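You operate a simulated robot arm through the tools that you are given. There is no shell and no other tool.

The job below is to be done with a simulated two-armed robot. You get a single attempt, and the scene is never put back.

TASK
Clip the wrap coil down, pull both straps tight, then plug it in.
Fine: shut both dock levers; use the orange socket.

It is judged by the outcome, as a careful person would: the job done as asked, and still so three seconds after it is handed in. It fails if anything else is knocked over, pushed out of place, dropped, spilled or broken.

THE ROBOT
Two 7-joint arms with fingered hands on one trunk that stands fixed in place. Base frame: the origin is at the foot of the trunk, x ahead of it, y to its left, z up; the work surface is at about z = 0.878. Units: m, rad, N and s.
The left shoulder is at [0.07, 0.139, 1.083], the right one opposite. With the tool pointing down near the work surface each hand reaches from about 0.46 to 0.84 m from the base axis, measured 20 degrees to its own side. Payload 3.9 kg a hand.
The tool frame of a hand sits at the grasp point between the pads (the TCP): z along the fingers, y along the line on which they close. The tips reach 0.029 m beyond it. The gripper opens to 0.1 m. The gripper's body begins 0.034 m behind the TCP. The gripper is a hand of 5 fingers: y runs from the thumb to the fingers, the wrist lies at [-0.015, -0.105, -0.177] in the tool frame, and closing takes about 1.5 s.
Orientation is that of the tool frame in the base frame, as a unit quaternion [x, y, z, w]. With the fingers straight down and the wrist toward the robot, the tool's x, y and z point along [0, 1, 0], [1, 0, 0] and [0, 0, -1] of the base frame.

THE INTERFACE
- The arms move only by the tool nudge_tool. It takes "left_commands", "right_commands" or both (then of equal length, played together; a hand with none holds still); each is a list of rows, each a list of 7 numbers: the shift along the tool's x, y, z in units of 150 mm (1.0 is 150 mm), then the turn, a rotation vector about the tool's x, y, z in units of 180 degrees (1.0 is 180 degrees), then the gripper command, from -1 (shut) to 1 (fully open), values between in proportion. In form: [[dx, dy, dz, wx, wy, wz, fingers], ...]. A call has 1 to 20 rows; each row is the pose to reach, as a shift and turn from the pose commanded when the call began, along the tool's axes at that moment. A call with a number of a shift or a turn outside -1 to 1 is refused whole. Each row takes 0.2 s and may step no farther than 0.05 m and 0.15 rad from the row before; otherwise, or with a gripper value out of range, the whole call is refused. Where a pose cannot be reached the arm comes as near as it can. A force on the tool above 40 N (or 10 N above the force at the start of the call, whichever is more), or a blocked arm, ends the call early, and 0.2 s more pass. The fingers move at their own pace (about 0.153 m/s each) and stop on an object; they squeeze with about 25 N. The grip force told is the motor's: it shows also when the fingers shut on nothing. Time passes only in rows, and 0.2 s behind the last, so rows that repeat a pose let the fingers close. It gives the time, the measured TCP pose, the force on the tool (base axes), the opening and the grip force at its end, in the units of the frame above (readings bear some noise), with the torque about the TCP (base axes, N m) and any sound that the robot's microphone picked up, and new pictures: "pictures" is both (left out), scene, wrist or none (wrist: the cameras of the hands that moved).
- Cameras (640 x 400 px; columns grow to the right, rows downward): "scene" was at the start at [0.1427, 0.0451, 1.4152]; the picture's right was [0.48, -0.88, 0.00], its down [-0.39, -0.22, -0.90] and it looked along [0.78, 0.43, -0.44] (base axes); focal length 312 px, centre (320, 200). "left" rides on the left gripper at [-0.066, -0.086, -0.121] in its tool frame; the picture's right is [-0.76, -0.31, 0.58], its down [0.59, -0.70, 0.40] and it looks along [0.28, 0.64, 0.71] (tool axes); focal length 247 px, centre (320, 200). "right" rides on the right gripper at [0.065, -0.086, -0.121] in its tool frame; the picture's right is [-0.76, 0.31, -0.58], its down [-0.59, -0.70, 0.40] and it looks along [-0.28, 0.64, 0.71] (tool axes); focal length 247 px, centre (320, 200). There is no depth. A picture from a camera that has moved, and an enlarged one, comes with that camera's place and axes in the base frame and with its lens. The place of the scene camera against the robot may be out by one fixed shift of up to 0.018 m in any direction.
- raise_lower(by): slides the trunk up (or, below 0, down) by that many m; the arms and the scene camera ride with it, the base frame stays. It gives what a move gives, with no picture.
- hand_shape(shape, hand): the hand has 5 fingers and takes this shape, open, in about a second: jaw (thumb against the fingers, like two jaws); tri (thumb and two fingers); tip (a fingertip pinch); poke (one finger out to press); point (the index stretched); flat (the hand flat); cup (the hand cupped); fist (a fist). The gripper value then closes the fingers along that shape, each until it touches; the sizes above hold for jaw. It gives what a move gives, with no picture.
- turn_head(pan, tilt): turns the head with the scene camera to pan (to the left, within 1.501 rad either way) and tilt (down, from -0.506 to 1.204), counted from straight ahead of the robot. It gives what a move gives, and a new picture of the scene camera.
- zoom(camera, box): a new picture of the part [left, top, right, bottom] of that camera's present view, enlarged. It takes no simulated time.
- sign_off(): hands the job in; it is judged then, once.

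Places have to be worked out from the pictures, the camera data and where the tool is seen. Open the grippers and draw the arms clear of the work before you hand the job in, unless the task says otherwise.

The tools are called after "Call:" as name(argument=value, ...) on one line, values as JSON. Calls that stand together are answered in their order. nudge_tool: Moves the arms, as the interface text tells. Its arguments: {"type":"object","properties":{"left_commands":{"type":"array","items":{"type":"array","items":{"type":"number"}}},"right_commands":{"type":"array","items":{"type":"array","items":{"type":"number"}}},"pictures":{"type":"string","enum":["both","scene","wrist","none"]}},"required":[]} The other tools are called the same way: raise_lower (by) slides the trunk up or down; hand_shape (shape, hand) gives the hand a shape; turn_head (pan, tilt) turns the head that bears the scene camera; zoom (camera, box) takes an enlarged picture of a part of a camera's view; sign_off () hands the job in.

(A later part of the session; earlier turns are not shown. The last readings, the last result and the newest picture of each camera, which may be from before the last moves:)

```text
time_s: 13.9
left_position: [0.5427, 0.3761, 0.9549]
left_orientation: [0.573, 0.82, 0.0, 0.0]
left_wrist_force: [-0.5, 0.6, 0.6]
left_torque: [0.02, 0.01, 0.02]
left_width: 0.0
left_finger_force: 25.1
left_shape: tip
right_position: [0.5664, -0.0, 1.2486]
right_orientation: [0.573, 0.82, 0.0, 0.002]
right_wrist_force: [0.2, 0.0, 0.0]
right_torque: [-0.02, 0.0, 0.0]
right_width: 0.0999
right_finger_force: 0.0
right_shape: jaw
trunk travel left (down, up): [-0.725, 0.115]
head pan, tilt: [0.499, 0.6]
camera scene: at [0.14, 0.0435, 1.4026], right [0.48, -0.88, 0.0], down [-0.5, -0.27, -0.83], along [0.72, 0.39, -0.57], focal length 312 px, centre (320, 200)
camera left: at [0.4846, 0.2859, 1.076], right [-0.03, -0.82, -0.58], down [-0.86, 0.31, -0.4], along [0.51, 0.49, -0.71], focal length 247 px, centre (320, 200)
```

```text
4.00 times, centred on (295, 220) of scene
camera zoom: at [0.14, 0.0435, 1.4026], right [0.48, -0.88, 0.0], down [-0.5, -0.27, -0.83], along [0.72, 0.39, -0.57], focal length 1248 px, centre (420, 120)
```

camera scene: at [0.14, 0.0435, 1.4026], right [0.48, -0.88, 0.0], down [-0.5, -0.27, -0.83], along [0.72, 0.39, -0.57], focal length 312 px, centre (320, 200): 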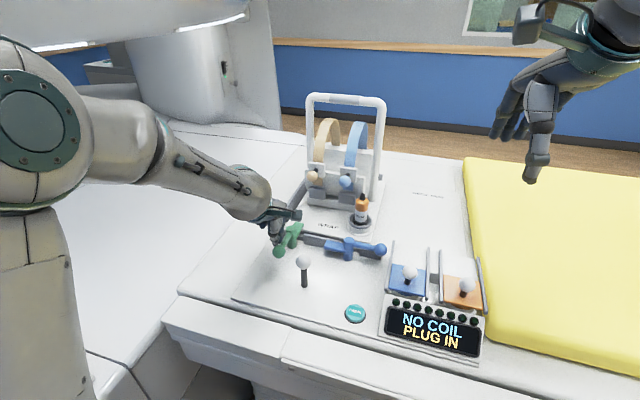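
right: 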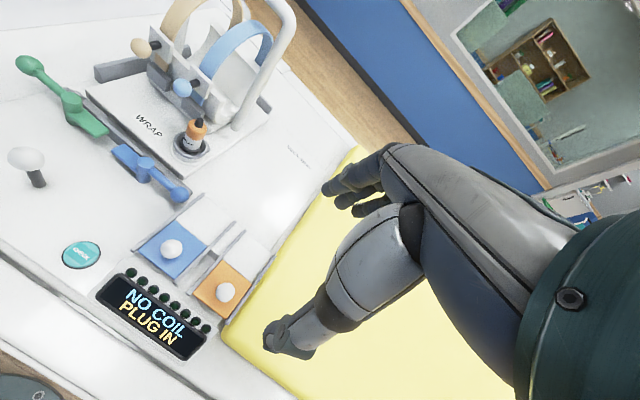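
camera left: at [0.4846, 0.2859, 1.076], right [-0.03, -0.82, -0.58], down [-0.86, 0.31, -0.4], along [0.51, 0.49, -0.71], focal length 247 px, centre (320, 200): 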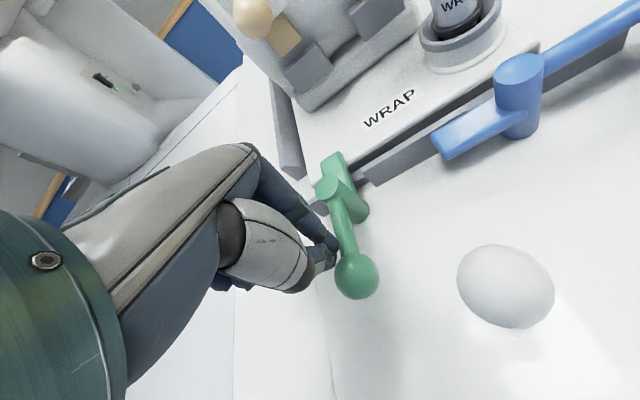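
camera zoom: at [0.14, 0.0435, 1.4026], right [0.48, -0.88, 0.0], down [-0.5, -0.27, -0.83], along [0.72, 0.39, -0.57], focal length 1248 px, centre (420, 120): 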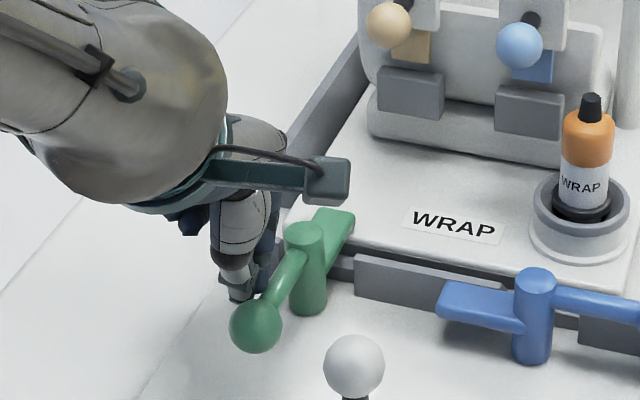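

The green lever has turned about 90°. I push slightly further to feel for its end stop.

Call:
nudge_tool(left_commands=[[-0.025, -0.012, 0, 0, 0, 0, -1], [-0.051, -0.024, 0, 0, 0, 0, -1], [-0.051, -0.024, 0, 0, 0, 0, -1]], pictures="wrist")

Call:
zoom(camera="scene", box=[230, 170, 360, 270])

```text
time_s: 14.7
left_position: [0.5396, 0.3746, 0.9556]
left_orientation: [0.571, 0.821, -0.001, 0.002]
left_wrist_force: [-1.1, 28.2, 10.5]
left_torque: [0.69, -0.04, 0.2]
left_width: 0.0001
left_finger_force: 24.6
left_shape: tip
right_position: [0.5658, 0.0049, 1.2483]
right_orientation: [0.572, 0.82, -0.002, 0.002]
right_wrist_force: [-0.1, 0.2, 0.7]
right_torque: [0.01, -0.04, 0.0]
right_width: 0.0998
right_finger_force: 0.1
right_shape: jaw
trunk travel left (down, up): [-0.725, 0.115]
head pan, tilt: [0.499, 0.6]
camera left: at [0.4825, 0.2834, 1.0766], right [-0.02, -0.82, -0.58], down [-0.86, 0.31, -0.4], along [0.51, 0.49, -0.71], focal length 247 px, centre (320, 200)
```

left: 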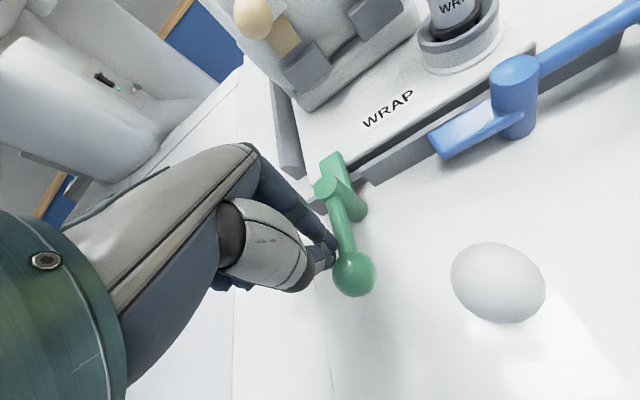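

```text
4.00 times, centred on (295, 220) of scene
camera zoom: at [0.1382, 0.0481, 1.4028], right [0.48, -0.88, 0.0], down [-0.49, -0.27, -0.82], along [0.72, 0.39, -0.57], focal length 1248 px, centre (420, 120)
```

zoom: 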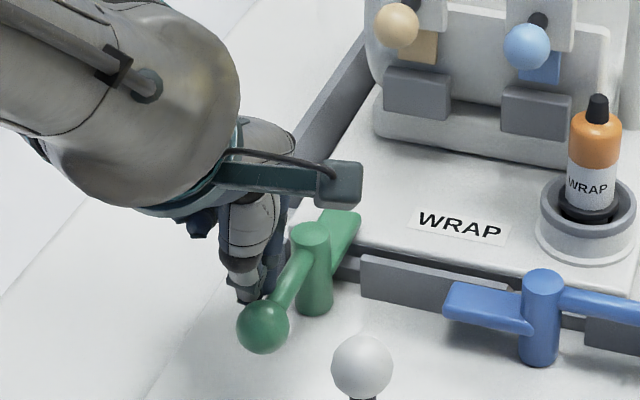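

The lever is firmly against its stop (28 N). I back the left prod off to the left, lift it and draw it away, while the right hand takes the tip shape.

Call:
nudge_tool(left_commands=[[0.1, 0.0, 0, 0, 0, 0, -1], [0.2, -0.05, 0, 0, 0, 0, -1], [0.25, -0.1, -0.25, 0, 0, 0, -1], [0.25, -0.15, -0.55, 0, 0, 0, -1], [0.3, -0.3, -0.8, 0, 0, 0, -1], [0.4, -0.5, -0.95, 0, 0, 0, -1]], pictures="none")

Call:
hand_shape(hand="right", shape="tip")

Call:
zoom(camera="scene", box=[230, 170, 410, 290])

Call:
zoom(camera="right", box=[0, 0, 320, 200])

```text
time_s: 16.1
left_position: [0.4497, 0.3982, 1.0969]
left_orientation: [0.574, 0.819, 0.001, 0.0]
left_wrist_force: [-0.4, 0.5, 1.3]
left_torque: [0.02, -0.02, 0.01]
left_width: 0.0
left_finger_force: 25.4
left_shape: tip
right_position: [0.5655, -0.0014, 1.2473]
right_orientation: [0.573, 0.82, 0.001, 0.002]
right_wrist_force: [0.5, 0.0, -0.8]
right_torque: [-0.01, -0.03, -0.03]
right_width: 0.0999
right_finger_force: 0.1
right_shape: jaw
trunk travel left (down, up): [-0.725, 0.115]
head pan, tilt: [0.499, 0.6]
```

```text
time_s: 17.0
left_position: [0.4521, 0.3996, 1.0951]
left_orientation: [0.573, 0.82, 0.001, 0.0]
left_wrist_force: [-0.8, 0.7, -0.3]
left_torque: [-0.03, 0.0, -0.02]
left_width: 0.0
left_finger_force: 25.2
left_shape: tip
right_position: [0.5665, -0.0005, 1.2472]
right_orientation: [0.573, 0.82, 0.001, 0.002]
right_wrist_force: [0.0, 0.2, -0.2]
right_torque: [-0.01, 0.01, -0.02]
right_width: 0.0999
right_finger_force: 0.1
right_shape: tip
trunk travel left (down, up): [-0.725, 0.115]
head pan, tilt: [0.499, 0.6]
```

```text
3.33 times, centred on (320, 230) of scene
camera zoom: at [0.1401, 0.0431, 1.4026], right [0.48, -0.88, 0.0], down [-0.5, -0.27, -0.83], along [0.72, 0.4, -0.56], focal length 1040 px, centre (320, 100)
```

zoom: 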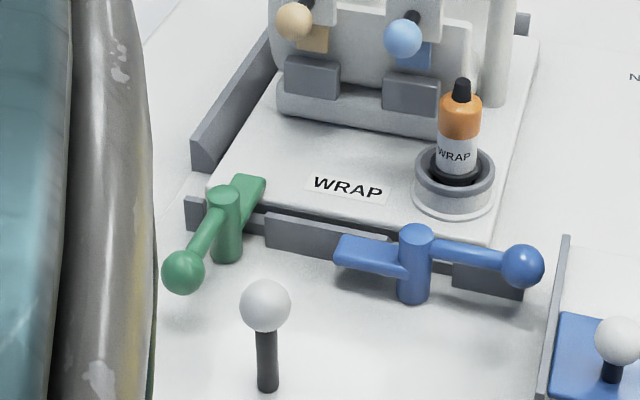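

```text
2.00 times, centred on (160, 100) of right
camera zoom: at [0.4626, 0.0324, 1.3681], right [0.55, -0.6, 0.58], down [-0.46, -0.8, -0.4], along [0.7, -0.05, -0.71], focal length 494 px, centre (640, 400)
```

zoom: 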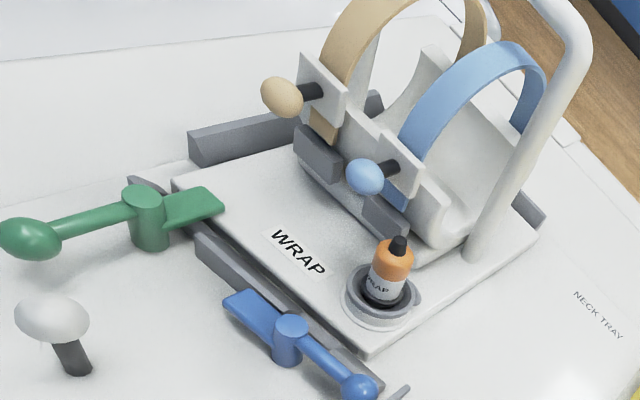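

The green tongue now lies squarely over the plate. The blue lever's post should be near (0.614, 0.236); I bring the right prod over to hover behind the blue rod, turning it 20° so the index stays clear of the plug.

Call:
nudge_tool(right_commands=[[0.15, 0.15, 0.15, 0, 0, 0.037, -1], [0.3, 0.3, 0.3, 0, 0, 0.074, -1], [0.45, 0.45, 0.45, 0, 0, 0.111, -1], [0.6, 0.6, 0.6, 0, 0, 0.111, -1], [0.6, 0.6, 0.6, 0, 0, 0.111, -1]], pictures="none")

Call:
nudge_tool(right_commands=[[0.18, 0.08, 0.2, 0, 0, 0, -1], [0.36, 0.16, 0.4, 0, 0, 0, -1], [0.55, 0.24, 0.6, 0, 0, 0, -1], [0.55, 0.24, 0.85, 0, 0, 0, -1], [0.55, 0.24, 0.85, 0, 0, 0, -1]], pictures="both")

Call:
zoom(camera="scene", box=[300, 160, 440, 280])

```text
time_s: 18.4
left_position: [0.4511, 0.3981, 1.0962]
left_orientation: [0.573, 0.819, 0.001, 0.001]
left_wrist_force: [-0.3, -0.6, 0.2]
left_torque: [0.04, -0.01, 0.0]
left_width: 0.0
left_finger_force: 25.0
left_shape: tip
right_position: [0.6373, 0.0764, 1.1944]
right_orientation: [0.724, 0.689, 0.038, -0.024]
right_wrist_force: [-0.1, 0.4, -1.0]
right_torque: [0.01, 0.01, -0.02]
right_width: 0.0
right_finger_force: 24.8
right_shape: tip
trunk travel left (down, up): [-0.725, 0.115]
head pan, tilt: [0.499, 0.6]
stopped in row 5 (right hand): the arm was blocked; the commanded pose is now the measured one
```

```text
time_s: 19.6
left_position: [0.4468, 0.3979, 1.0971]
left_orientation: [0.573, 0.82, 0.002, 0.001]
left_wrist_force: [0.1, -0.5, 0.5]
left_torque: [0.01, -0.03, -0.01]
left_width: 0.0
left_finger_force: 25.1
left_shape: tip
right_position: [0.6682, 0.166, 1.0774]
right_orientation: [0.724, 0.689, 0.038, -0.022]
right_wrist_force: [-0.4, -0.5, 1.0]
right_torque: [-0.02, 0.01, -0.01]
right_width: 0.0001
right_finger_force: 25.2
right_shape: tip
right hand out of reach, approached as far as the arm can: row 3, 4, 5
trunk travel left (down, up): [-0.725, 0.115]
head pan, tilt: [0.499, 0.6]
camera scene: at [0.1361, 0.0423, 1.4031], right [0.48, -0.88, 0.0], down [-0.49, -0.27, -0.83], along [0.73, 0.4, -0.56], focal length 312 px, centre (320, 200)
camera right: at [0.5823, 0.2247, 1.2024], right [0.26, -0.82, 0.52], down [-0.72, -0.52, -0.46], along [0.65, -0.25, -0.72], focal length 247 px, centre (320, 200)
```

scene: 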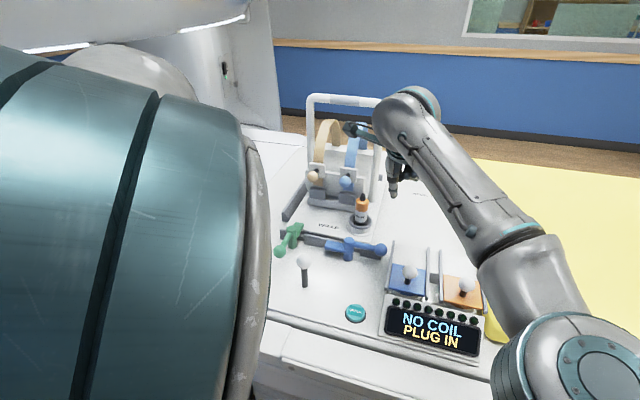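
right: 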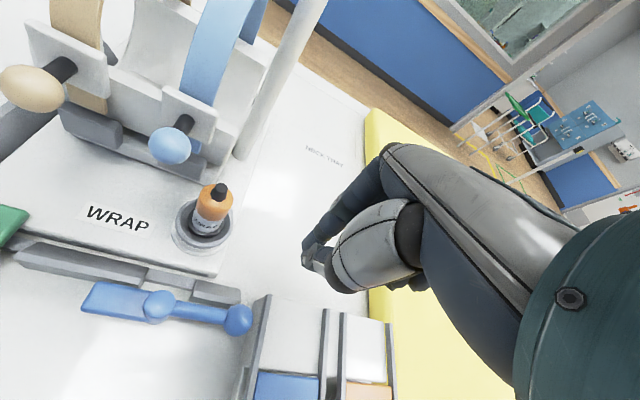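

```text
3.33 times, centred on (370, 220) of scene
camera zoom: at [0.1361, 0.0423, 1.4031], right [0.48, -0.88, 0.0], down [-0.49, -0.27, -0.83], along [0.73, 0.4, -0.56], focal length 1040 px, centre (153, 133)
```

zoom: 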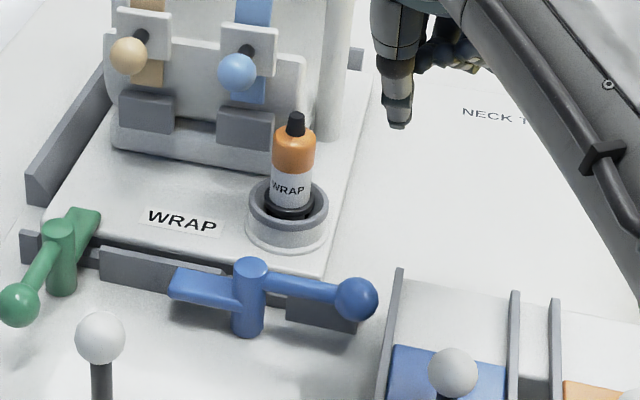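

The right wrist reached a joint limit turning that way and is slightly askew. I turn it back to about 20° of yaw and lean it forward-down some 13°, which also keeps the index away from the plug.

Call:
nudge_tool(right_commands=[[0, 0, 0, -0.0175, -0.003, -0.032, -1], [0, 0, 0, -0.035, -0.006, -0.064, -1], [0, 0, 0, -0.0525, -0.01, -0.096, -1], [0, 0, 0, -0.07, -0.013, -0.128, -1], [0, 0, 0, -0.07, -0.013, -0.128, -1]], pictures="both")

Call:
zoom(camera="scene", box=[300, 140, 440, 260])

```text
time_s: 20.8
left_position: [0.4508, 0.3988, 1.0957]
left_orientation: [0.573, 0.819, -0.001, 0.0]
left_wrist_force: [0.4, 0.2, -0.4]
left_torque: [-0.01, -0.04, -0.03]
left_width: 0.0001
left_finger_force: 24.8
left_shape: tip
right_position: [0.6731, 0.1642, 1.0773]
right_orientation: [0.569, 0.812, 0.099, 0.077]
right_wrist_force: [-0.2, 0.5, -0.7]
right_torque: [0.01, 0.01, -0.01]
right_width: 0.0
right_finger_force: 25.0
right_shape: tip
trunk travel left (down, up): [-0.725, 0.115]
head pan, tilt: [0.499, 0.6]
camera scene: at [0.1405, 0.0433, 1.4025], right [0.48, -0.88, 0.0], down [-0.5, -0.27, -0.82], along [0.72, 0.39, -0.57], focal length 312 px, centre (320, 200)
camera right: at [0.5425, 0.1892, 1.1709], right [0.4, -0.65, 0.64], down [-0.34, -0.76, -0.56], along [0.85, 0.0, -0.53], focal length 247 px, centre (320, 200)
```

scene: 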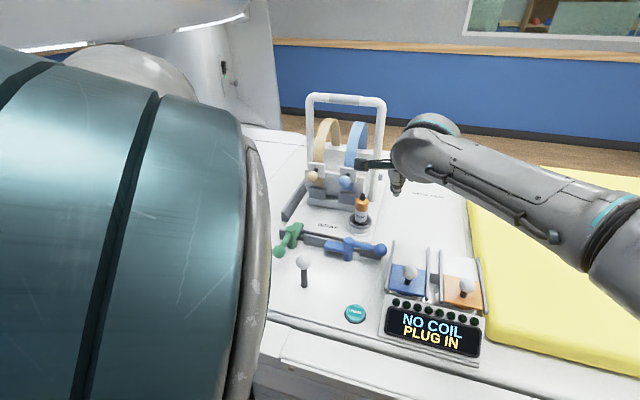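
right: 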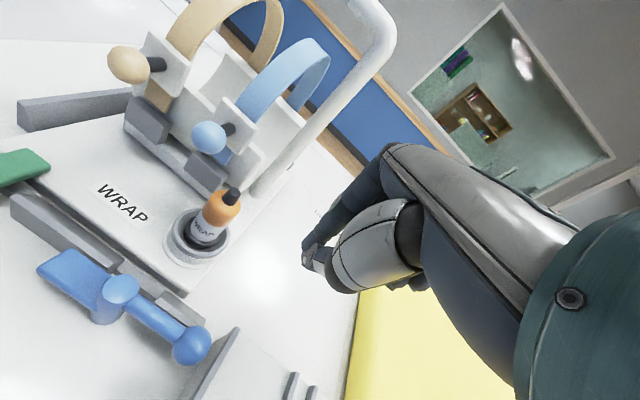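

```text
3.33 times, centred on (370, 200) of scene
camera zoom: at [0.1405, 0.0433, 1.4025], right [0.48, -0.88, 0.0], down [-0.5, -0.27, -0.82], along [0.72, 0.39, -0.57], focal length 1040 px, centre (153, 200)
```

zoom: 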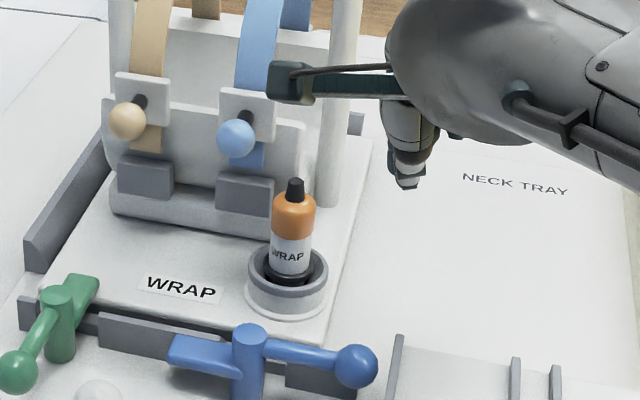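

The right prod is now leaning as wanted and the blue post checks out at (0.614, 0.236), ball at (0.626, 0.170). I move across, then descend behind the blue rod.

Call:
nudge_tool(right_commands=[[0.253, -0.048, -0.016, 0, 0, 0, -1], [0.256, -0.1, 0.19, 0, 0, 0, -1], [0.259, -0.153, 0.394, 0, 0, 0, -1], [0.262, -0.206, 0.6, 0, 0, 0, -1], [0.264, -0.259, 0.804, 0, 0, 0, -1], [0.264, -0.259, 0.804, 0, 0, 0, -1]], pictures="both")

Call:
zoom(camera="scene", box=[300, 160, 440, 280])

Call:
zoom(camera="right", box=[100, 160, 420, 360])

```text
time_s: 22.2
left_position: [0.4508, 0.3987, 1.097]
left_orientation: [0.573, 0.82, 0.0, 0.0]
left_wrist_force: [-0.6, -0.5, 0.2]
left_torque: [0.01, -0.02, -0.04]
left_width: 0.0
left_finger_force: 24.9
left_shape: tip
right_position: [0.6626, 0.1863, 0.9564]
right_orientation: [0.581, 0.804, 0.106, 0.072]
right_wrist_force: [-0.3, -0.5, -0.2]
right_torque: [0.0, 0.01, 0.03]
right_width: 0.0
right_finger_force: 24.8
right_shape: tip
trunk travel left (down, up): [-0.725, 0.115]
head pan, tilt: [0.499, 0.6]
camera scene: at [0.1393, 0.0427, 1.4027], right [0.48, -0.88, 0.0], down [-0.5, -0.27, -0.83], along [0.72, 0.4, -0.56], focal length 312 px, centre (320, 200)
camera right: at [0.5332, 0.212, 1.052], right [0.38, -0.68, 0.63], down [-0.36, -0.74, -0.57], along [0.85, -0.01, -0.53], focal length 247 px, centre (320, 200)
```

scene: 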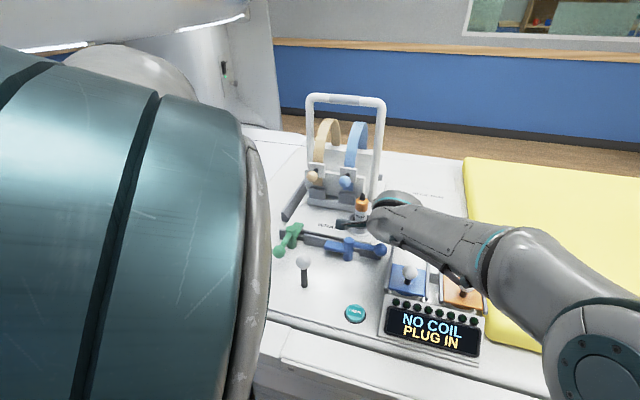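
right: 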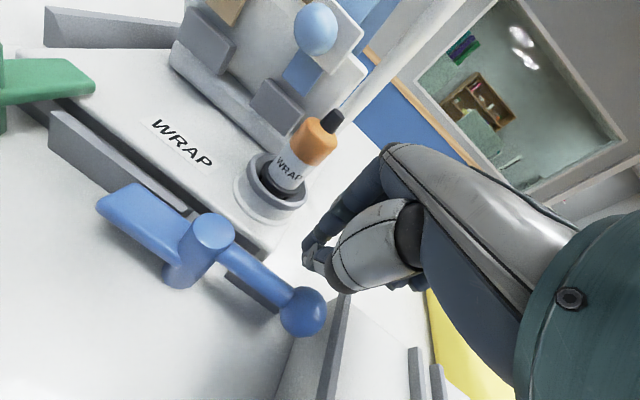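

```text
3.33 times, centred on (370, 220) of scene
camera zoom: at [0.1393, 0.0427, 1.4027], right [0.48, -0.88, 0.0], down [-0.5, -0.27, -0.83], along [0.72, 0.4, -0.56], focal length 1040 px, centre (153, 133)
```

zoom: 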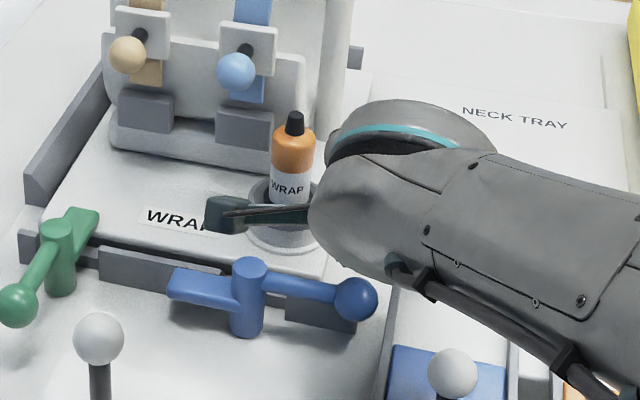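

```text
2.00 times, centred on (260, 260) of right
camera zoom: at [0.5332, 0.212, 1.052], right [0.38, -0.68, 0.63], down [-0.36, -0.74, -0.57], along [0.85, -0.01, -0.53], focal length 494 px, centre (440, 80)
```

zoom: 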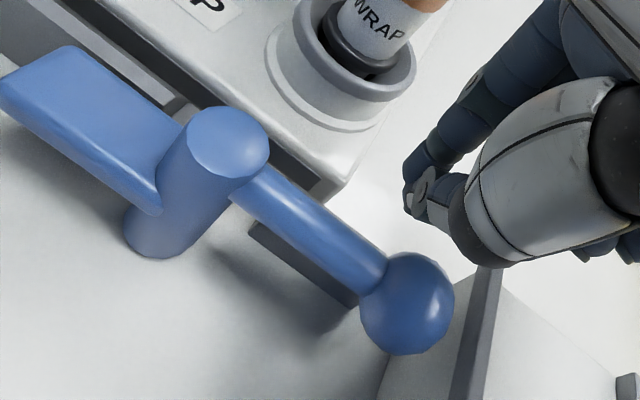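

The prod sits behind the rod; the arm stopped about 15 mm short of command sideways. I make a first partial pull and read where it actually goes.

Call:
nudge_tool(right_commands=[[0.004, -0.09, -0.023, 0, 0, 0, -1], [0.008, -0.182, -0.047, 0, 0, 0, -1], [0.008, -0.182, -0.047, 0, 0, 0, -1]], pictures="wrist")

Call:
zoom(camera="scene", box=[300, 160, 440, 280])

```text
time_s: 23.2
left_position: [0.4501, 0.3985, 1.0949]
left_orientation: [0.573, 0.82, 0.0, 0.001]
left_wrist_force: [-0.4, -0.6, -0.4]
left_torque: [-0.01, 0.0, 0.03]
left_width: 0.0
left_finger_force: 25.4
left_shape: tip
right_position: [0.6341, 0.1663, 0.927]
right_orientation: [0.592, 0.8, 0.092, 0.047]
right_wrist_force: [0.2, -0.6, -0.1]
right_torque: [-0.02, 0.01, 0.03]
right_width: 0.0
right_finger_force: 25.0
right_shape: tip
trunk travel left (down, up): [-0.725, 0.115]
head pan, tilt: [0.499, 0.6]
stopped in row 3 (right hand): the arm was blocked; the commanded pose is now the measured one
camera right: at [0.5115, 0.1942, 1.0299], right [0.4, -0.69, 0.6], down [-0.41, -0.72, -0.55], along [0.82, -0.02, -0.58], focal length 247 px, centre (320, 200)
```

right: 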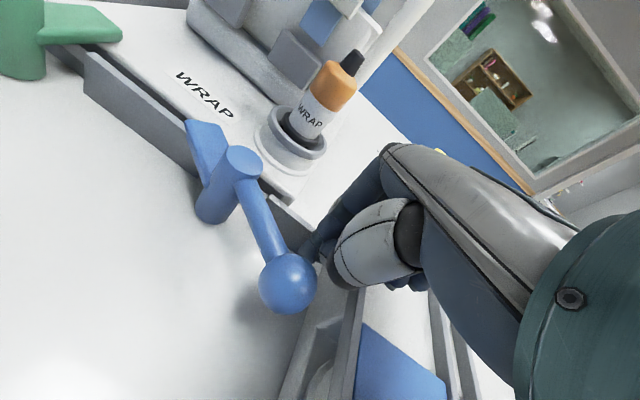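

```text
3.33 times, centred on (370, 220) of scene
camera zoom: at [0.1386, 0.0422, 1.4027], right [0.48, -0.88, 0.0], down [-0.5, -0.27, -0.83], along [0.73, 0.4, -0.56], focal length 1040 px, centre (153, 133)
```

zoom: 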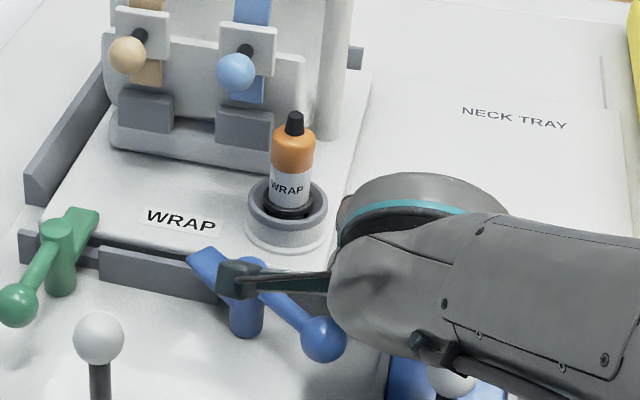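

The lever moved about 30°, but the right arm is at a joint limit and dipping near the console. I lift the right hand straight up and away; the left arm can finish this lever now that the ball is further from the plug.

Call:
nudge_tool(right_commands=[[-0.016, 0.05, 0.01, 0, 0, 0, -1], [-0.007, 0.104, -0.252, 0, 0, 0, -1], [0.002, 0.158, -0.514, 0, 0, 0, -1], [0.011, 0.212, -0.776, 0, 0, 0, -1], [-0.237, 0.178, -0.99, 0, 0, 0, -1]], pictures="both")

Call:
zoom(camera="scene", box=[300, 160, 500, 320])

```text
time_s: 24.4
left_position: [0.4452, 0.3987, 1.0984]
left_orientation: [0.573, 0.82, 0.002, 0.003]
left_wrist_force: [-0.2, 0.2, 0.0]
left_torque: [0.0, -0.05, 0.02]
left_width: 0.0002
left_finger_force: 25.0
left_shape: tip
right_position: [0.632, 0.1335, 1.0763]
right_orientation: [0.585, 0.804, 0.092, 0.052]
right_wrist_force: [-0.6, -0.5, 0.5]
right_torque: [-0.01, 0.0, -0.01]
right_width: 0.0002
right_finger_force: 25.4
right_shape: tip
trunk travel left (down, up): [-0.725, 0.115]
head pan, tilt: [0.499, 0.6]
camera scene: at [0.133, 0.0416, 1.4034], right [0.48, -0.88, 0.0], down [-0.49, -0.27, -0.83], along [0.73, 0.4, -0.56], focal length 312 px, centre (320, 200)
camera right: at [0.5099, 0.16, 1.1782], right [0.41, -0.68, 0.61], down [-0.4, -0.73, -0.55], along [0.82, -0.02, -0.57], focal length 247 px, centre (320, 200)
```

scene: 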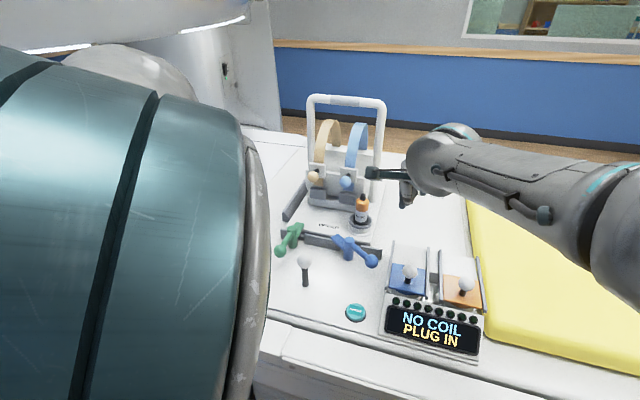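
right: 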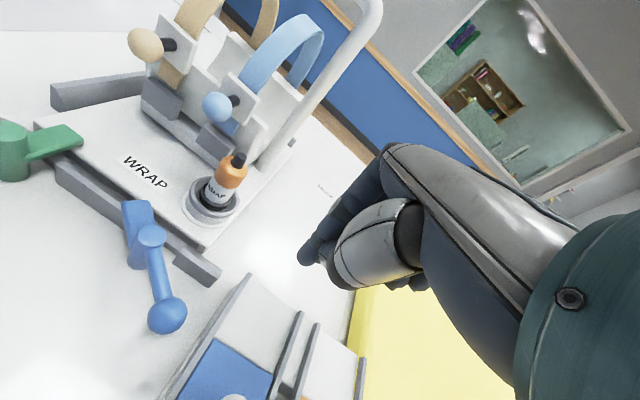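

```text
2.50 times, centred on (400, 240) of scene
camera zoom: at [0.133, 0.0416, 1.4034], right [0.48, -0.88, 0.0], down [-0.49, -0.27, -0.83], along [0.73, 0.4, -0.56], focal length 780 px, centre (120, 100)
```

zoom: 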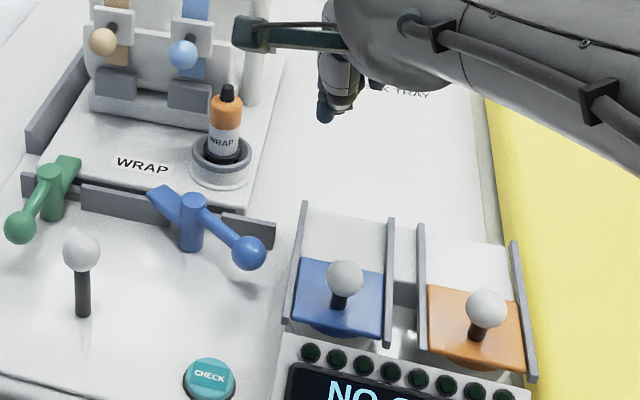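

Nothing was disturbed: covers and plug are where they were. I clear the right arm out to the right so the left hand can finish the blue lever.

Call:
nudge_tool(right_commands=[[-0.19, -0.146, -0.146, 0, 0, 0, -1], [-0.38, -0.292, -0.292, 0, 0, 0, -1], [-0.58, -0.438, -0.438, 0, 0, 0, -1], [-0.78, -0.584, -0.584, 0, 0, 0, -1], [-0.97, -0.731, -0.731, 0, 0, 0, -1]], pictures="scene")

```text
time_s: 25.6
left_position: [0.451, 0.3946, 1.0965]
left_orientation: [0.573, 0.82, 0.002, 0.0]
left_wrist_force: [-0.3, -1.0, -0.1]
left_torque: [0.06, 0.02, 0.0]
left_width: 0.0001
left_finger_force: 25.0
left_shape: tip
right_position: [0.5637, -0.0544, 1.1559]
right_orientation: [0.589, 0.801, 0.093, 0.049]
right_wrist_force: [0.4, -0.1, -0.5]
right_torque: [0.02, -0.01, 0.01]
right_width: 0.0
right_finger_force: 25.0
right_shape: tip
trunk travel left (down, up): [-0.725, 0.115]
head pan, tilt: [0.499, 0.6]
camera scene: at [0.1401, 0.039, 1.4027], right [0.48, -0.88, 0.0], down [-0.5, -0.27, -0.83], along [0.72, 0.4, -0.56], focal length 312 px, centre (320, 200)
```

scene: 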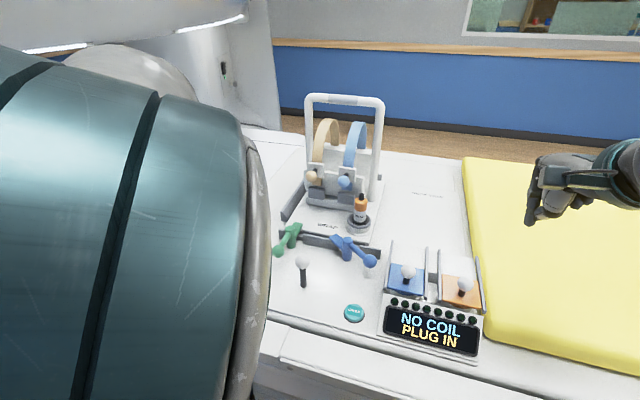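

The blue lever stands about 36° turned, ball at (0.584, 0.173). I bring the left prod across at safe height to hover behind the blue rod.

Call:
nudge_tool(left_commands=[[-0.25, 0.08, 0, 0, 0, 0, -1], [-0.5, 0.16, 0, 0, 0, 0, -1], [-0.75, 0.24, 0, 0, 0, 0, -1], [-0.87, 0.3, 0, 0, 0, 0, -1]], pictures="none")

Call:
nudge_tool(left_commands=[[-0.25, 0.08, 0, 0, 0, 0, -1], [-0.5, 0.16, 0, 0, 0, 0, -1], [-0.75, 0.24, 0.1, 0, 0, 0, -1], [-0.875, 0.297, 0.3, 0, 0, 0, -1], [-0.875, 0.297, 0.44, 0, 0, 0, -1], [-0.875, 0.297, 0.44, 0, 0, 0, -1]], pictures="both")

Call:
zoom(camera="scene", box=[260, 140, 440, 280])

```text
time_s: 26.6
left_position: [0.539, 0.2917, 1.0942]
left_orientation: [0.572, 0.821, -0.005, 0.003]
left_wrist_force: [0.6, -0.5, 0.3]
left_torque: [0.02, 0.01, 0.04]
left_width: 0.0002
left_finger_force: 24.7
left_shape: tip
right_position: [0.5638, -0.051, 1.1568]
right_orientation: [0.589, 0.802, 0.091, 0.049]
right_wrist_force: [-0.3, 0.0, 0.1]
right_torque: [0.03, -0.03, 0.0]
right_width: 0.0002
right_finger_force: 25.3
right_shape: tip
trunk travel left (down, up): [-0.725, 0.115]
head pan, tilt: [0.499, 0.6]
```

```text
time_s: 28.0
left_position: [0.6264, 0.1875, 1.0369]
left_orientation: [0.569, 0.822, -0.006, 0.012]
left_wrist_force: [-0.3, -0.4, -0.2]
left_torque: [-0.04, 0.0, 0.01]
left_width: 0.0001
left_finger_force: 25.2
left_shape: tip
right_position: [0.5634, -0.0499, 1.1564]
right_orientation: [0.589, 0.801, 0.09, 0.049]
right_wrist_force: [1.0, 0.1, 0.1]
right_torque: [-0.02, 0.01, 0.01]
right_width: 0.0001
right_finger_force: 25.5
right_shape: tip
trunk travel left (down, up): [-0.725, 0.115]
head pan, tilt: [0.499, 0.6]
camera scene: at [0.1401, 0.0428, 1.4026], right [0.48, -0.88, 0.0], down [-0.5, -0.27, -0.83], along [0.72, 0.4, -0.56], focal length 312 px, centre (320, 200)
camera left: at [0.5669, 0.0995, 1.1607], right [-0.01, -0.83, -0.56], down [-0.86, 0.29, -0.42], along [0.51, 0.47, -0.72], focal length 247 px, centre (320, 200)
```

scene: 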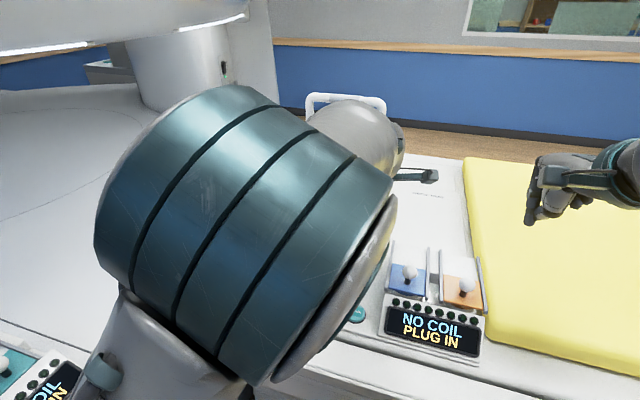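
left: 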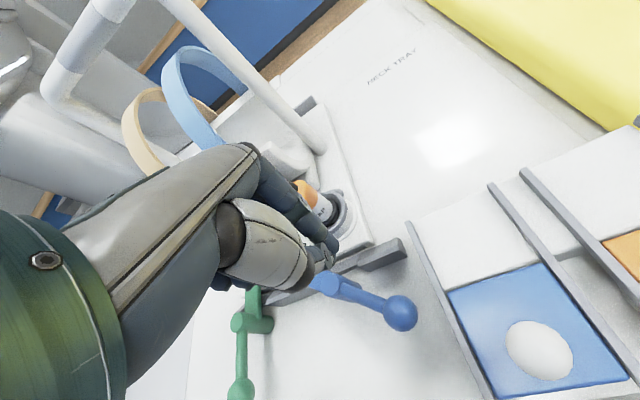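

```text
2.86 times, centred on (350, 210) of scene
camera zoom: at [0.1401, 0.0428, 1.4026], right [0.48, -0.88, 0.0], down [-0.5, -0.27, -0.83], along [0.72, 0.4, -0.56], focal length 891 px, centre (234, 171)
```

zoom: 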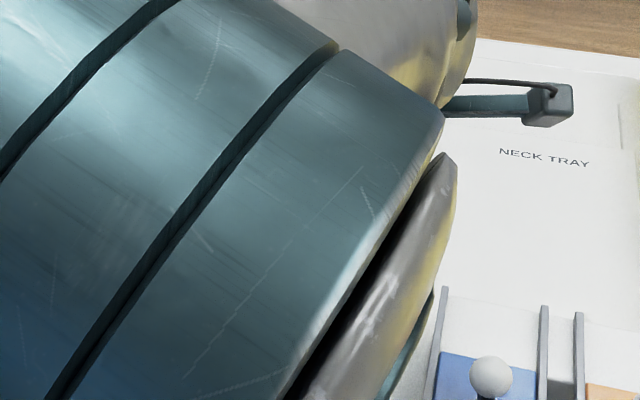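

The projected landing point is about 28 mm behind the rod with the curled fingers clear of post and plug, so I lower the left prod to z≈0.955.

Call:
nudge_tool(left_commands=[[0, 0, 0.2, 0, 0, 0, -1], [0, 0, 0.4, 0, 0, 0, -1], [0, 0, 0.54, 0, 0, 0, -1], [0, 0, 0.54, 0, 0, 0, -1]], pictures="wrist")

Call:
zoom(camera="left", box=[180, 180, 500, 380])

```text
time_s: 29.0
left_position: [0.6288, 0.1886, 0.9571]
left_orientation: [0.567, 0.824, -0.006, 0.015]
left_wrist_force: [0.1, 0.4, 0.2]
left_torque: [0.07, 0.0, 0.02]
left_width: 0.0
left_finger_force: 25.3
left_shape: tip
right_position: [0.5626, -0.0497, 1.1572]
right_orientation: [0.589, 0.802, 0.091, 0.05]
right_wrist_force: [-0.9, 0.0, 0.2]
right_torque: [0.01, -0.02, 0.0]
right_width: 0.0001
right_finger_force: 24.8
right_shape: tip
trunk travel left (down, up): [-0.725, 0.115]
head pan, tilt: [0.499, 0.6]
camera left: at [0.5699, 0.0999, 1.0816], right [-0.01, -0.83, -0.55], down [-0.86, 0.29, -0.42], along [0.51, 0.47, -0.72], focal length 247 px, centre (320, 200)
```

left: 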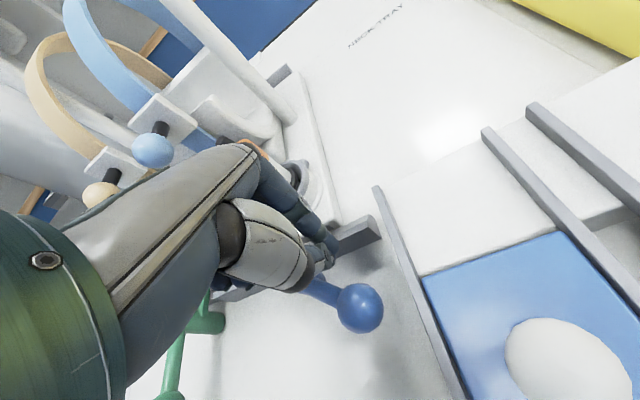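

```text
2.00 times, centred on (340, 280) of left
camera zoom: at [0.5699, 0.0999, 1.0816], right [-0.01, -0.83, -0.55], down [-0.86, 0.29, -0.42], along [0.51, 0.47, -0.72], focal length 494 px, centre (280, 40)
```

zoom: 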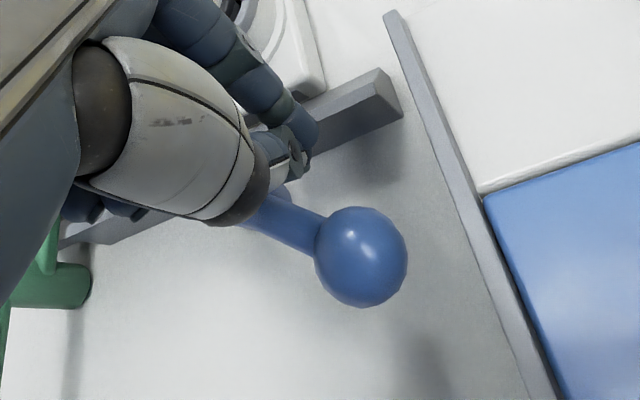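

The prod is behind the rod. I sweep the blue lever along its arc toward the robot and then left, stopping before the end to check.

Call:
nudge_tool(left_commands=[[0.02, -0.064, 0, 0, 0, 0, -1], [0.042, -0.128, 0, 0, 0, 0, -1], [0.07, -0.174, 0, 0, 0, 0, -1], [0.108, -0.216, 0, 0, 0, 0, -1], [0.152, -0.251, 0, 0, 0, 0, -1], [0.202, -0.277, 0, 0, 0, 0, -1], [0.202, -0.277, 0, 0, 0, 0, -1]], pictures="both")

Call:
zoom(camera="right", box=[0, 0, 640, 400])

```text
time_s: 30.6
left_position: [0.5759, 0.1983, 0.9497]
left_orientation: [0.573, 0.819, 0.0, 0.0]
left_wrist_force: [0.5, -0.3, 0.0]
left_torque: [0.01, -0.02, -0.01]
left_width: 0.0
left_finger_force: 25.0
left_shape: tip
right_position: [0.5629, -0.0495, 1.157]
right_orientation: [0.589, 0.802, 0.09, 0.049]
right_wrist_force: [1.1, 1.1, -0.7]
right_torque: [-0.01, 0.02, 0.0]
right_width: 0.0
right_finger_force: 24.5
right_shape: tip
trunk travel left (down, up): [-0.725, 0.115]
head pan, tilt: [0.499, 0.6]
camera scene: at [0.1402, 0.0429, 1.4026], right [0.48, -0.88, 0.0], down [-0.5, -0.27, -0.83], along [0.72, 0.4, -0.56], focal length 312 px, centre (320, 200)
camera left: at [0.5174, 0.107, 1.071], right [-0.03, -0.82, -0.58], down [-0.86, 0.31, -0.4], along [0.51, 0.49, -0.71], focal length 247 px, centre (320, 200)
```

scene: 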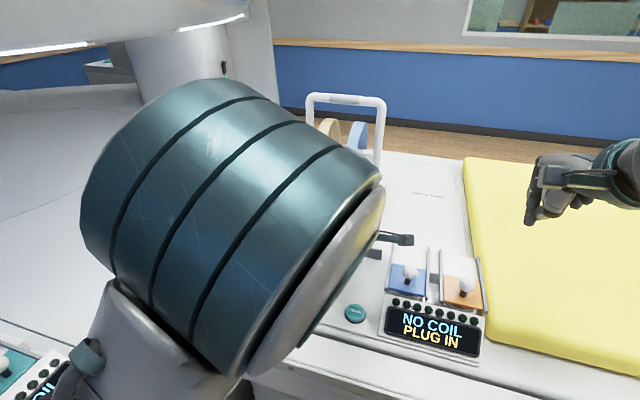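
left: 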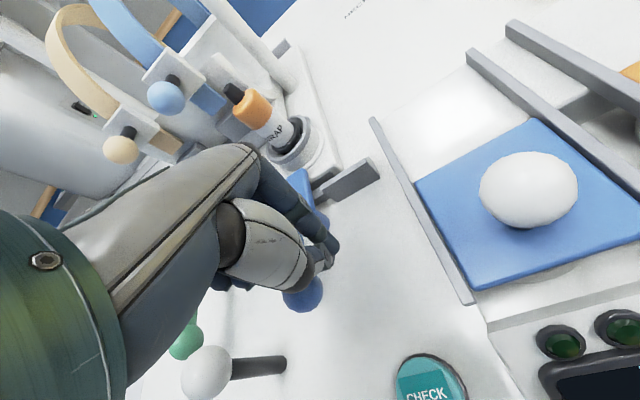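

```text
1.00 times, centred on (320, 200) of right (not enlarged: the box is as wide or as high as the picture)
camera zoom: at [0.4406, -0.0231, 1.2591], right [0.41, -0.68, 0.61], down [-0.41, -0.73, -0.55], along [0.82, -0.02, -0.58], focal length 247 px, centre (320, 200)
```

zoom: 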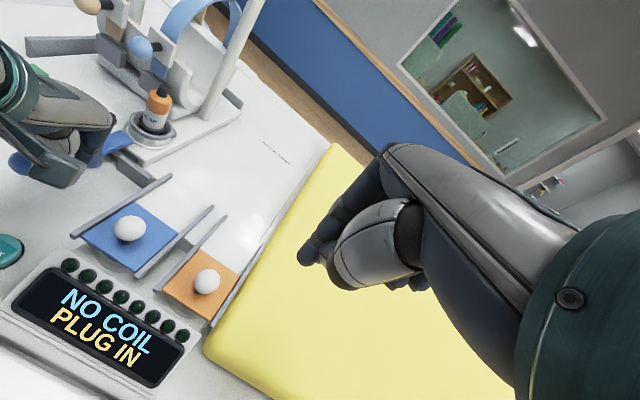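

The ball is at about −159°, some 10° short of shut. I push on gently left until the end stop is felt.

Call:
nudge_tool(left_commands=[[0.035, 0.005, 0, 0, 0, 0, -1], [0.069, 0.01, 0, 0, 0, 0, -1], [0.109, 0.002, 0, 0, 0, 0, -1], [0.143, 0, 0, 0, 0, 0, -1], [0.143, 0, 0, 0, 0, 0, -1]], pictures="wrist")

```text
time_s: 31.8
left_position: [0.5687, 0.2193, 0.9475]
left_orientation: [0.572, 0.82, 0.001, -0.002]
left_wrist_force: [11.8, -7.7, -0.2]
left_torque: [-0.2, -0.27, -0.06]
left_width: 0.0
left_finger_force: 25.3
left_shape: tip
right_position: [0.5649, -0.0508, 1.1555]
right_orientation: [0.589, 0.802, 0.09, 0.048]
right_wrist_force: [0.3, 0.5, 0.8]
right_torque: [-0.04, 0.0, 0.03]
right_width: 0.0
right_finger_force: 25.0
right_shape: tip
trunk travel left (down, up): [-0.725, 0.115]
head pan, tilt: [0.499, 0.6]
camera left: at [0.512, 0.128, 1.0698], right [-0.03, -0.81, -0.58], down [-0.86, 0.31, -0.4], along [0.5, 0.49, -0.71], focal length 247 px, centre (320, 200)
```

left: 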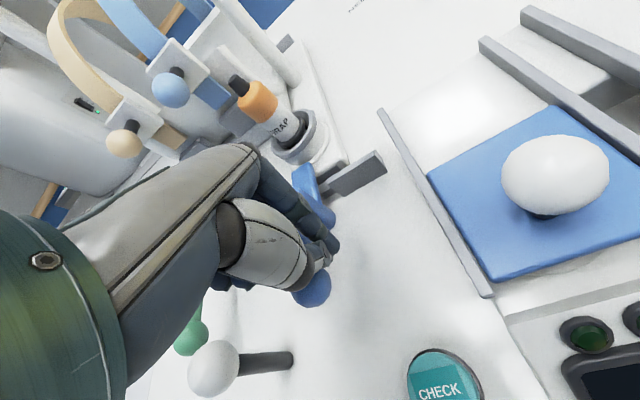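

Resistance has appeared with the lever near 90°. I back off to the right, lift, and withdraw to view both levers.

Call:
nudge_tool(left_commands=[[-0.1, 0.02, 0, 0, 0, 0, -1], [-0.13, 0.03, -0.2, 0, 0, 0, -1], [-0.13, 0.03, -0.5, 0, 0, 0, -1], [-0.13, 0.0, -0.75, 0, 0, 0, -1], [0.1, -0.1, -0.95, 0, 0, 0, -1], [0.35, -0.25, -1.0, 0, 0, 0, -1], [0.6, -0.4, -1.0, 0, 0, 0, -1], [0.85, -0.5, -1.0, 0, 0, 0, -1], [1.0, -0.6, -1.0, 0, 0, 0, -1]], pictures="none")

Call:
nudge_tool(left_commands=[[0.25, -0.1, 0, 0, 0, 0, -1], [0.5, -0.2, 0, 0, 0, 0, -1], [0.6, -0.3, 0, 0, 0, 0, -1]], pictures="both")

Call:
zoom(camera="right", box=[0, 0, 320, 200])

Call:
zoom(camera="scene", box=[250, 170, 410, 270])

```text
time_s: 33.8
left_position: [0.475, 0.3663, 1.0839]
left_orientation: [0.574, 0.819, -0.006, 0.006]
left_wrist_force: [0.8, -0.2, -0.2]
left_torque: [-0.04, -0.02, 0.01]
left_width: 0.0001
left_finger_force: 24.7
left_shape: tip
left hand out of reach, approached as far as the arm can: row 5, 6, 7, 8, 9
right_position: [0.5638, -0.0496, 1.1571]
right_orientation: [0.59, 0.801, 0.09, 0.05]
right_wrist_force: [-0.2, 0.0, 0.0]
right_torque: [0.02, 0.0, -0.03]
right_width: 0.0
right_finger_force: 24.6
right_shape: tip
trunk travel left (down, up): [-0.725, 0.115]
head pan, tilt: [0.499, 0.6]
```

```text
time_s: 34.6
left_position: [0.4014, 0.4344, 1.0857]
left_orientation: [0.574, 0.819, 0.001, -0.001]
left_wrist_force: [-1.5, 0.0, -0.4]
left_torque: [-0.01, -0.01, -0.02]
left_width: 0.0
left_finger_force: 25.1
left_shape: tip
right_position: [0.5641, -0.0498, 1.156]
right_orientation: [0.589, 0.801, 0.092, 0.049]
right_wrist_force: [-0.1, -0.6, 1.4]
right_torque: [-0.02, 0.03, 0.02]
right_width: 0.0
right_finger_force: 24.7
right_shape: tip
trunk travel left (down, up): [-0.725, 0.115]
head pan, tilt: [0.499, 0.6]
camera scene: at [0.1397, 0.0425, 1.4026], right [0.48, -0.88, 0.0], down [-0.5, -0.27, -0.83], along [0.72, 0.4, -0.56], focal length 312 px, centre (320, 200)
camera left: at [0.3433, 0.3421, 1.2082], right [-0.03, -0.81, -0.58], down [-0.86, 0.31, -0.4], along [0.51, 0.49, -0.71], focal length 247 px, centre (320, 200)
```

scene: 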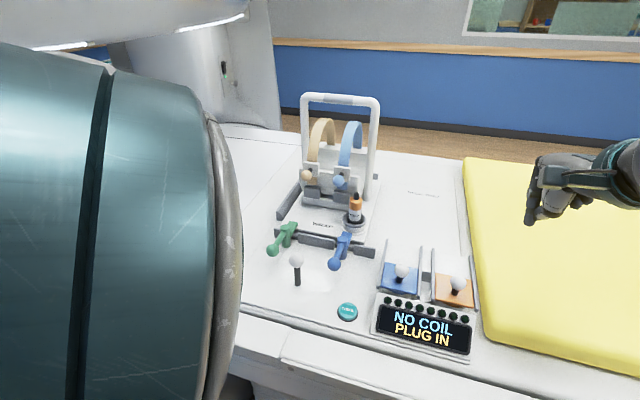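
left: 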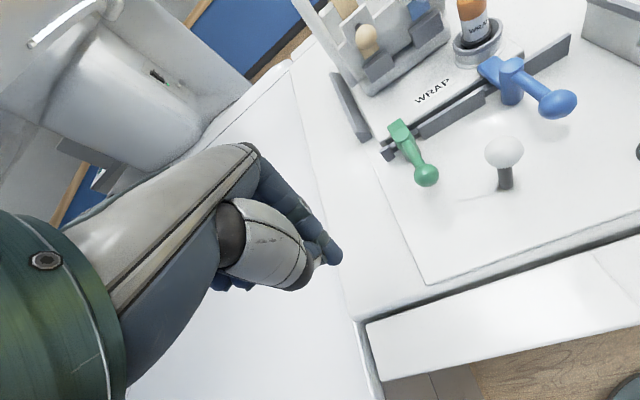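

```text
2.00 times, centred on (160, 100) of right
camera zoom: at [0.4402, -0.0234, 1.2593], right [0.41, -0.68, 0.61], down [-0.41, -0.73, -0.55], along [0.82, -0.02, -0.57], focal length 494 px, centre (640, 400)
```

zoom: 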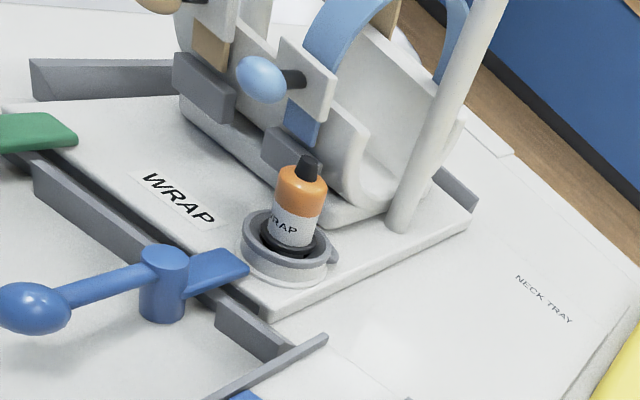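

```text
4.00 times, centred on (330, 220) of scene
camera zoom: at [0.1397, 0.0425, 1.4026], right [0.48, -0.88, 0.0], down [-0.5, -0.27, -0.83], along [0.72, 0.4, -0.56], focal length 1248 px, centre (280, 120)
```

zoom: 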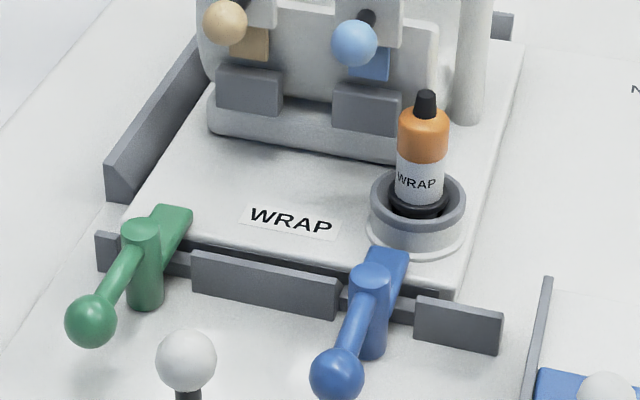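

Both levers are at right angles to the plate edge, tongues over it, and the blue one met its stop. Next the straps: tan ball triangulates to about (0.679, 0.365, 1.038), blue to (0.697, 0.290, 1.033). I pitch the left prod 25° forward and bring it up above the tan ball.

Call:
nudge_tool(left_commands=[[-0.12, 0.17, -0.15, -0.035, 0, 0, -1], [-0.25, 0.35, -0.3, -0.07, 0, 0, -1], [-0.38, 0.53, -0.45, -0.105, 0, 0, -1], [-0.5, 0.7, -0.45, -0.139, 0, 0, -1], [-0.5, 0.7, -0.45, -0.139, 0, 0, -1]], pictures="both")

```text
time_s: 35.8
left_position: [0.5269, 0.4023, 1.1509]
left_orientation: [0.557, 0.802, 0.172, 0.128]
left_wrist_force: [0.0, -0.4, 0.2]
left_torque: [-0.01, -0.01, 0.01]
left_width: 0.0
left_finger_force: 24.6
left_shape: tip
left hand out of reach, approached as far as the arm can: row 2, 3
right_position: [0.5645, -0.0506, 1.1554]
right_orientation: [0.588, 0.802, 0.09, 0.05]
right_wrist_force: [0.1, -0.2, 0.0]
right_torque: [0.02, 0.05, -0.03]
right_width: 0.0
right_finger_force: 25.0
right_shape: tip
trunk travel left (down, up): [-0.725, 0.115]
head pan, tilt: [0.499, 0.6]
camera scene: at [0.1398, 0.0433, 1.4026], right [0.48, -0.88, 0.0], down [-0.5, -0.27, -0.83], along [0.72, 0.39, -0.56], focal length 312 px, centre (320, 200)
camera left: at [0.4284, 0.2976, 1.2274], right [0.23, -0.73, -0.64], down [-0.64, 0.38, -0.67], along [0.73, 0.57, -0.38], focal length 247 px, centre (320, 200)
```

scene: 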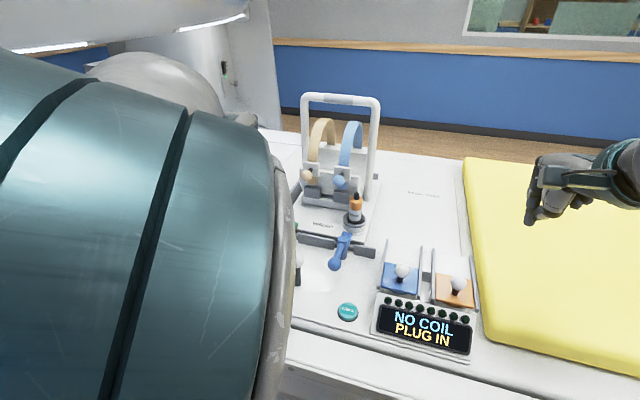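
left: 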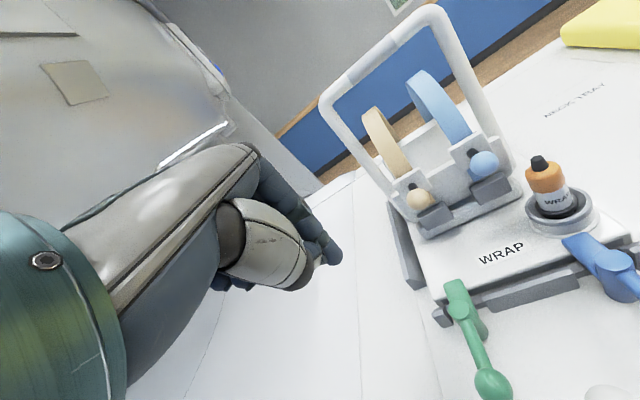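

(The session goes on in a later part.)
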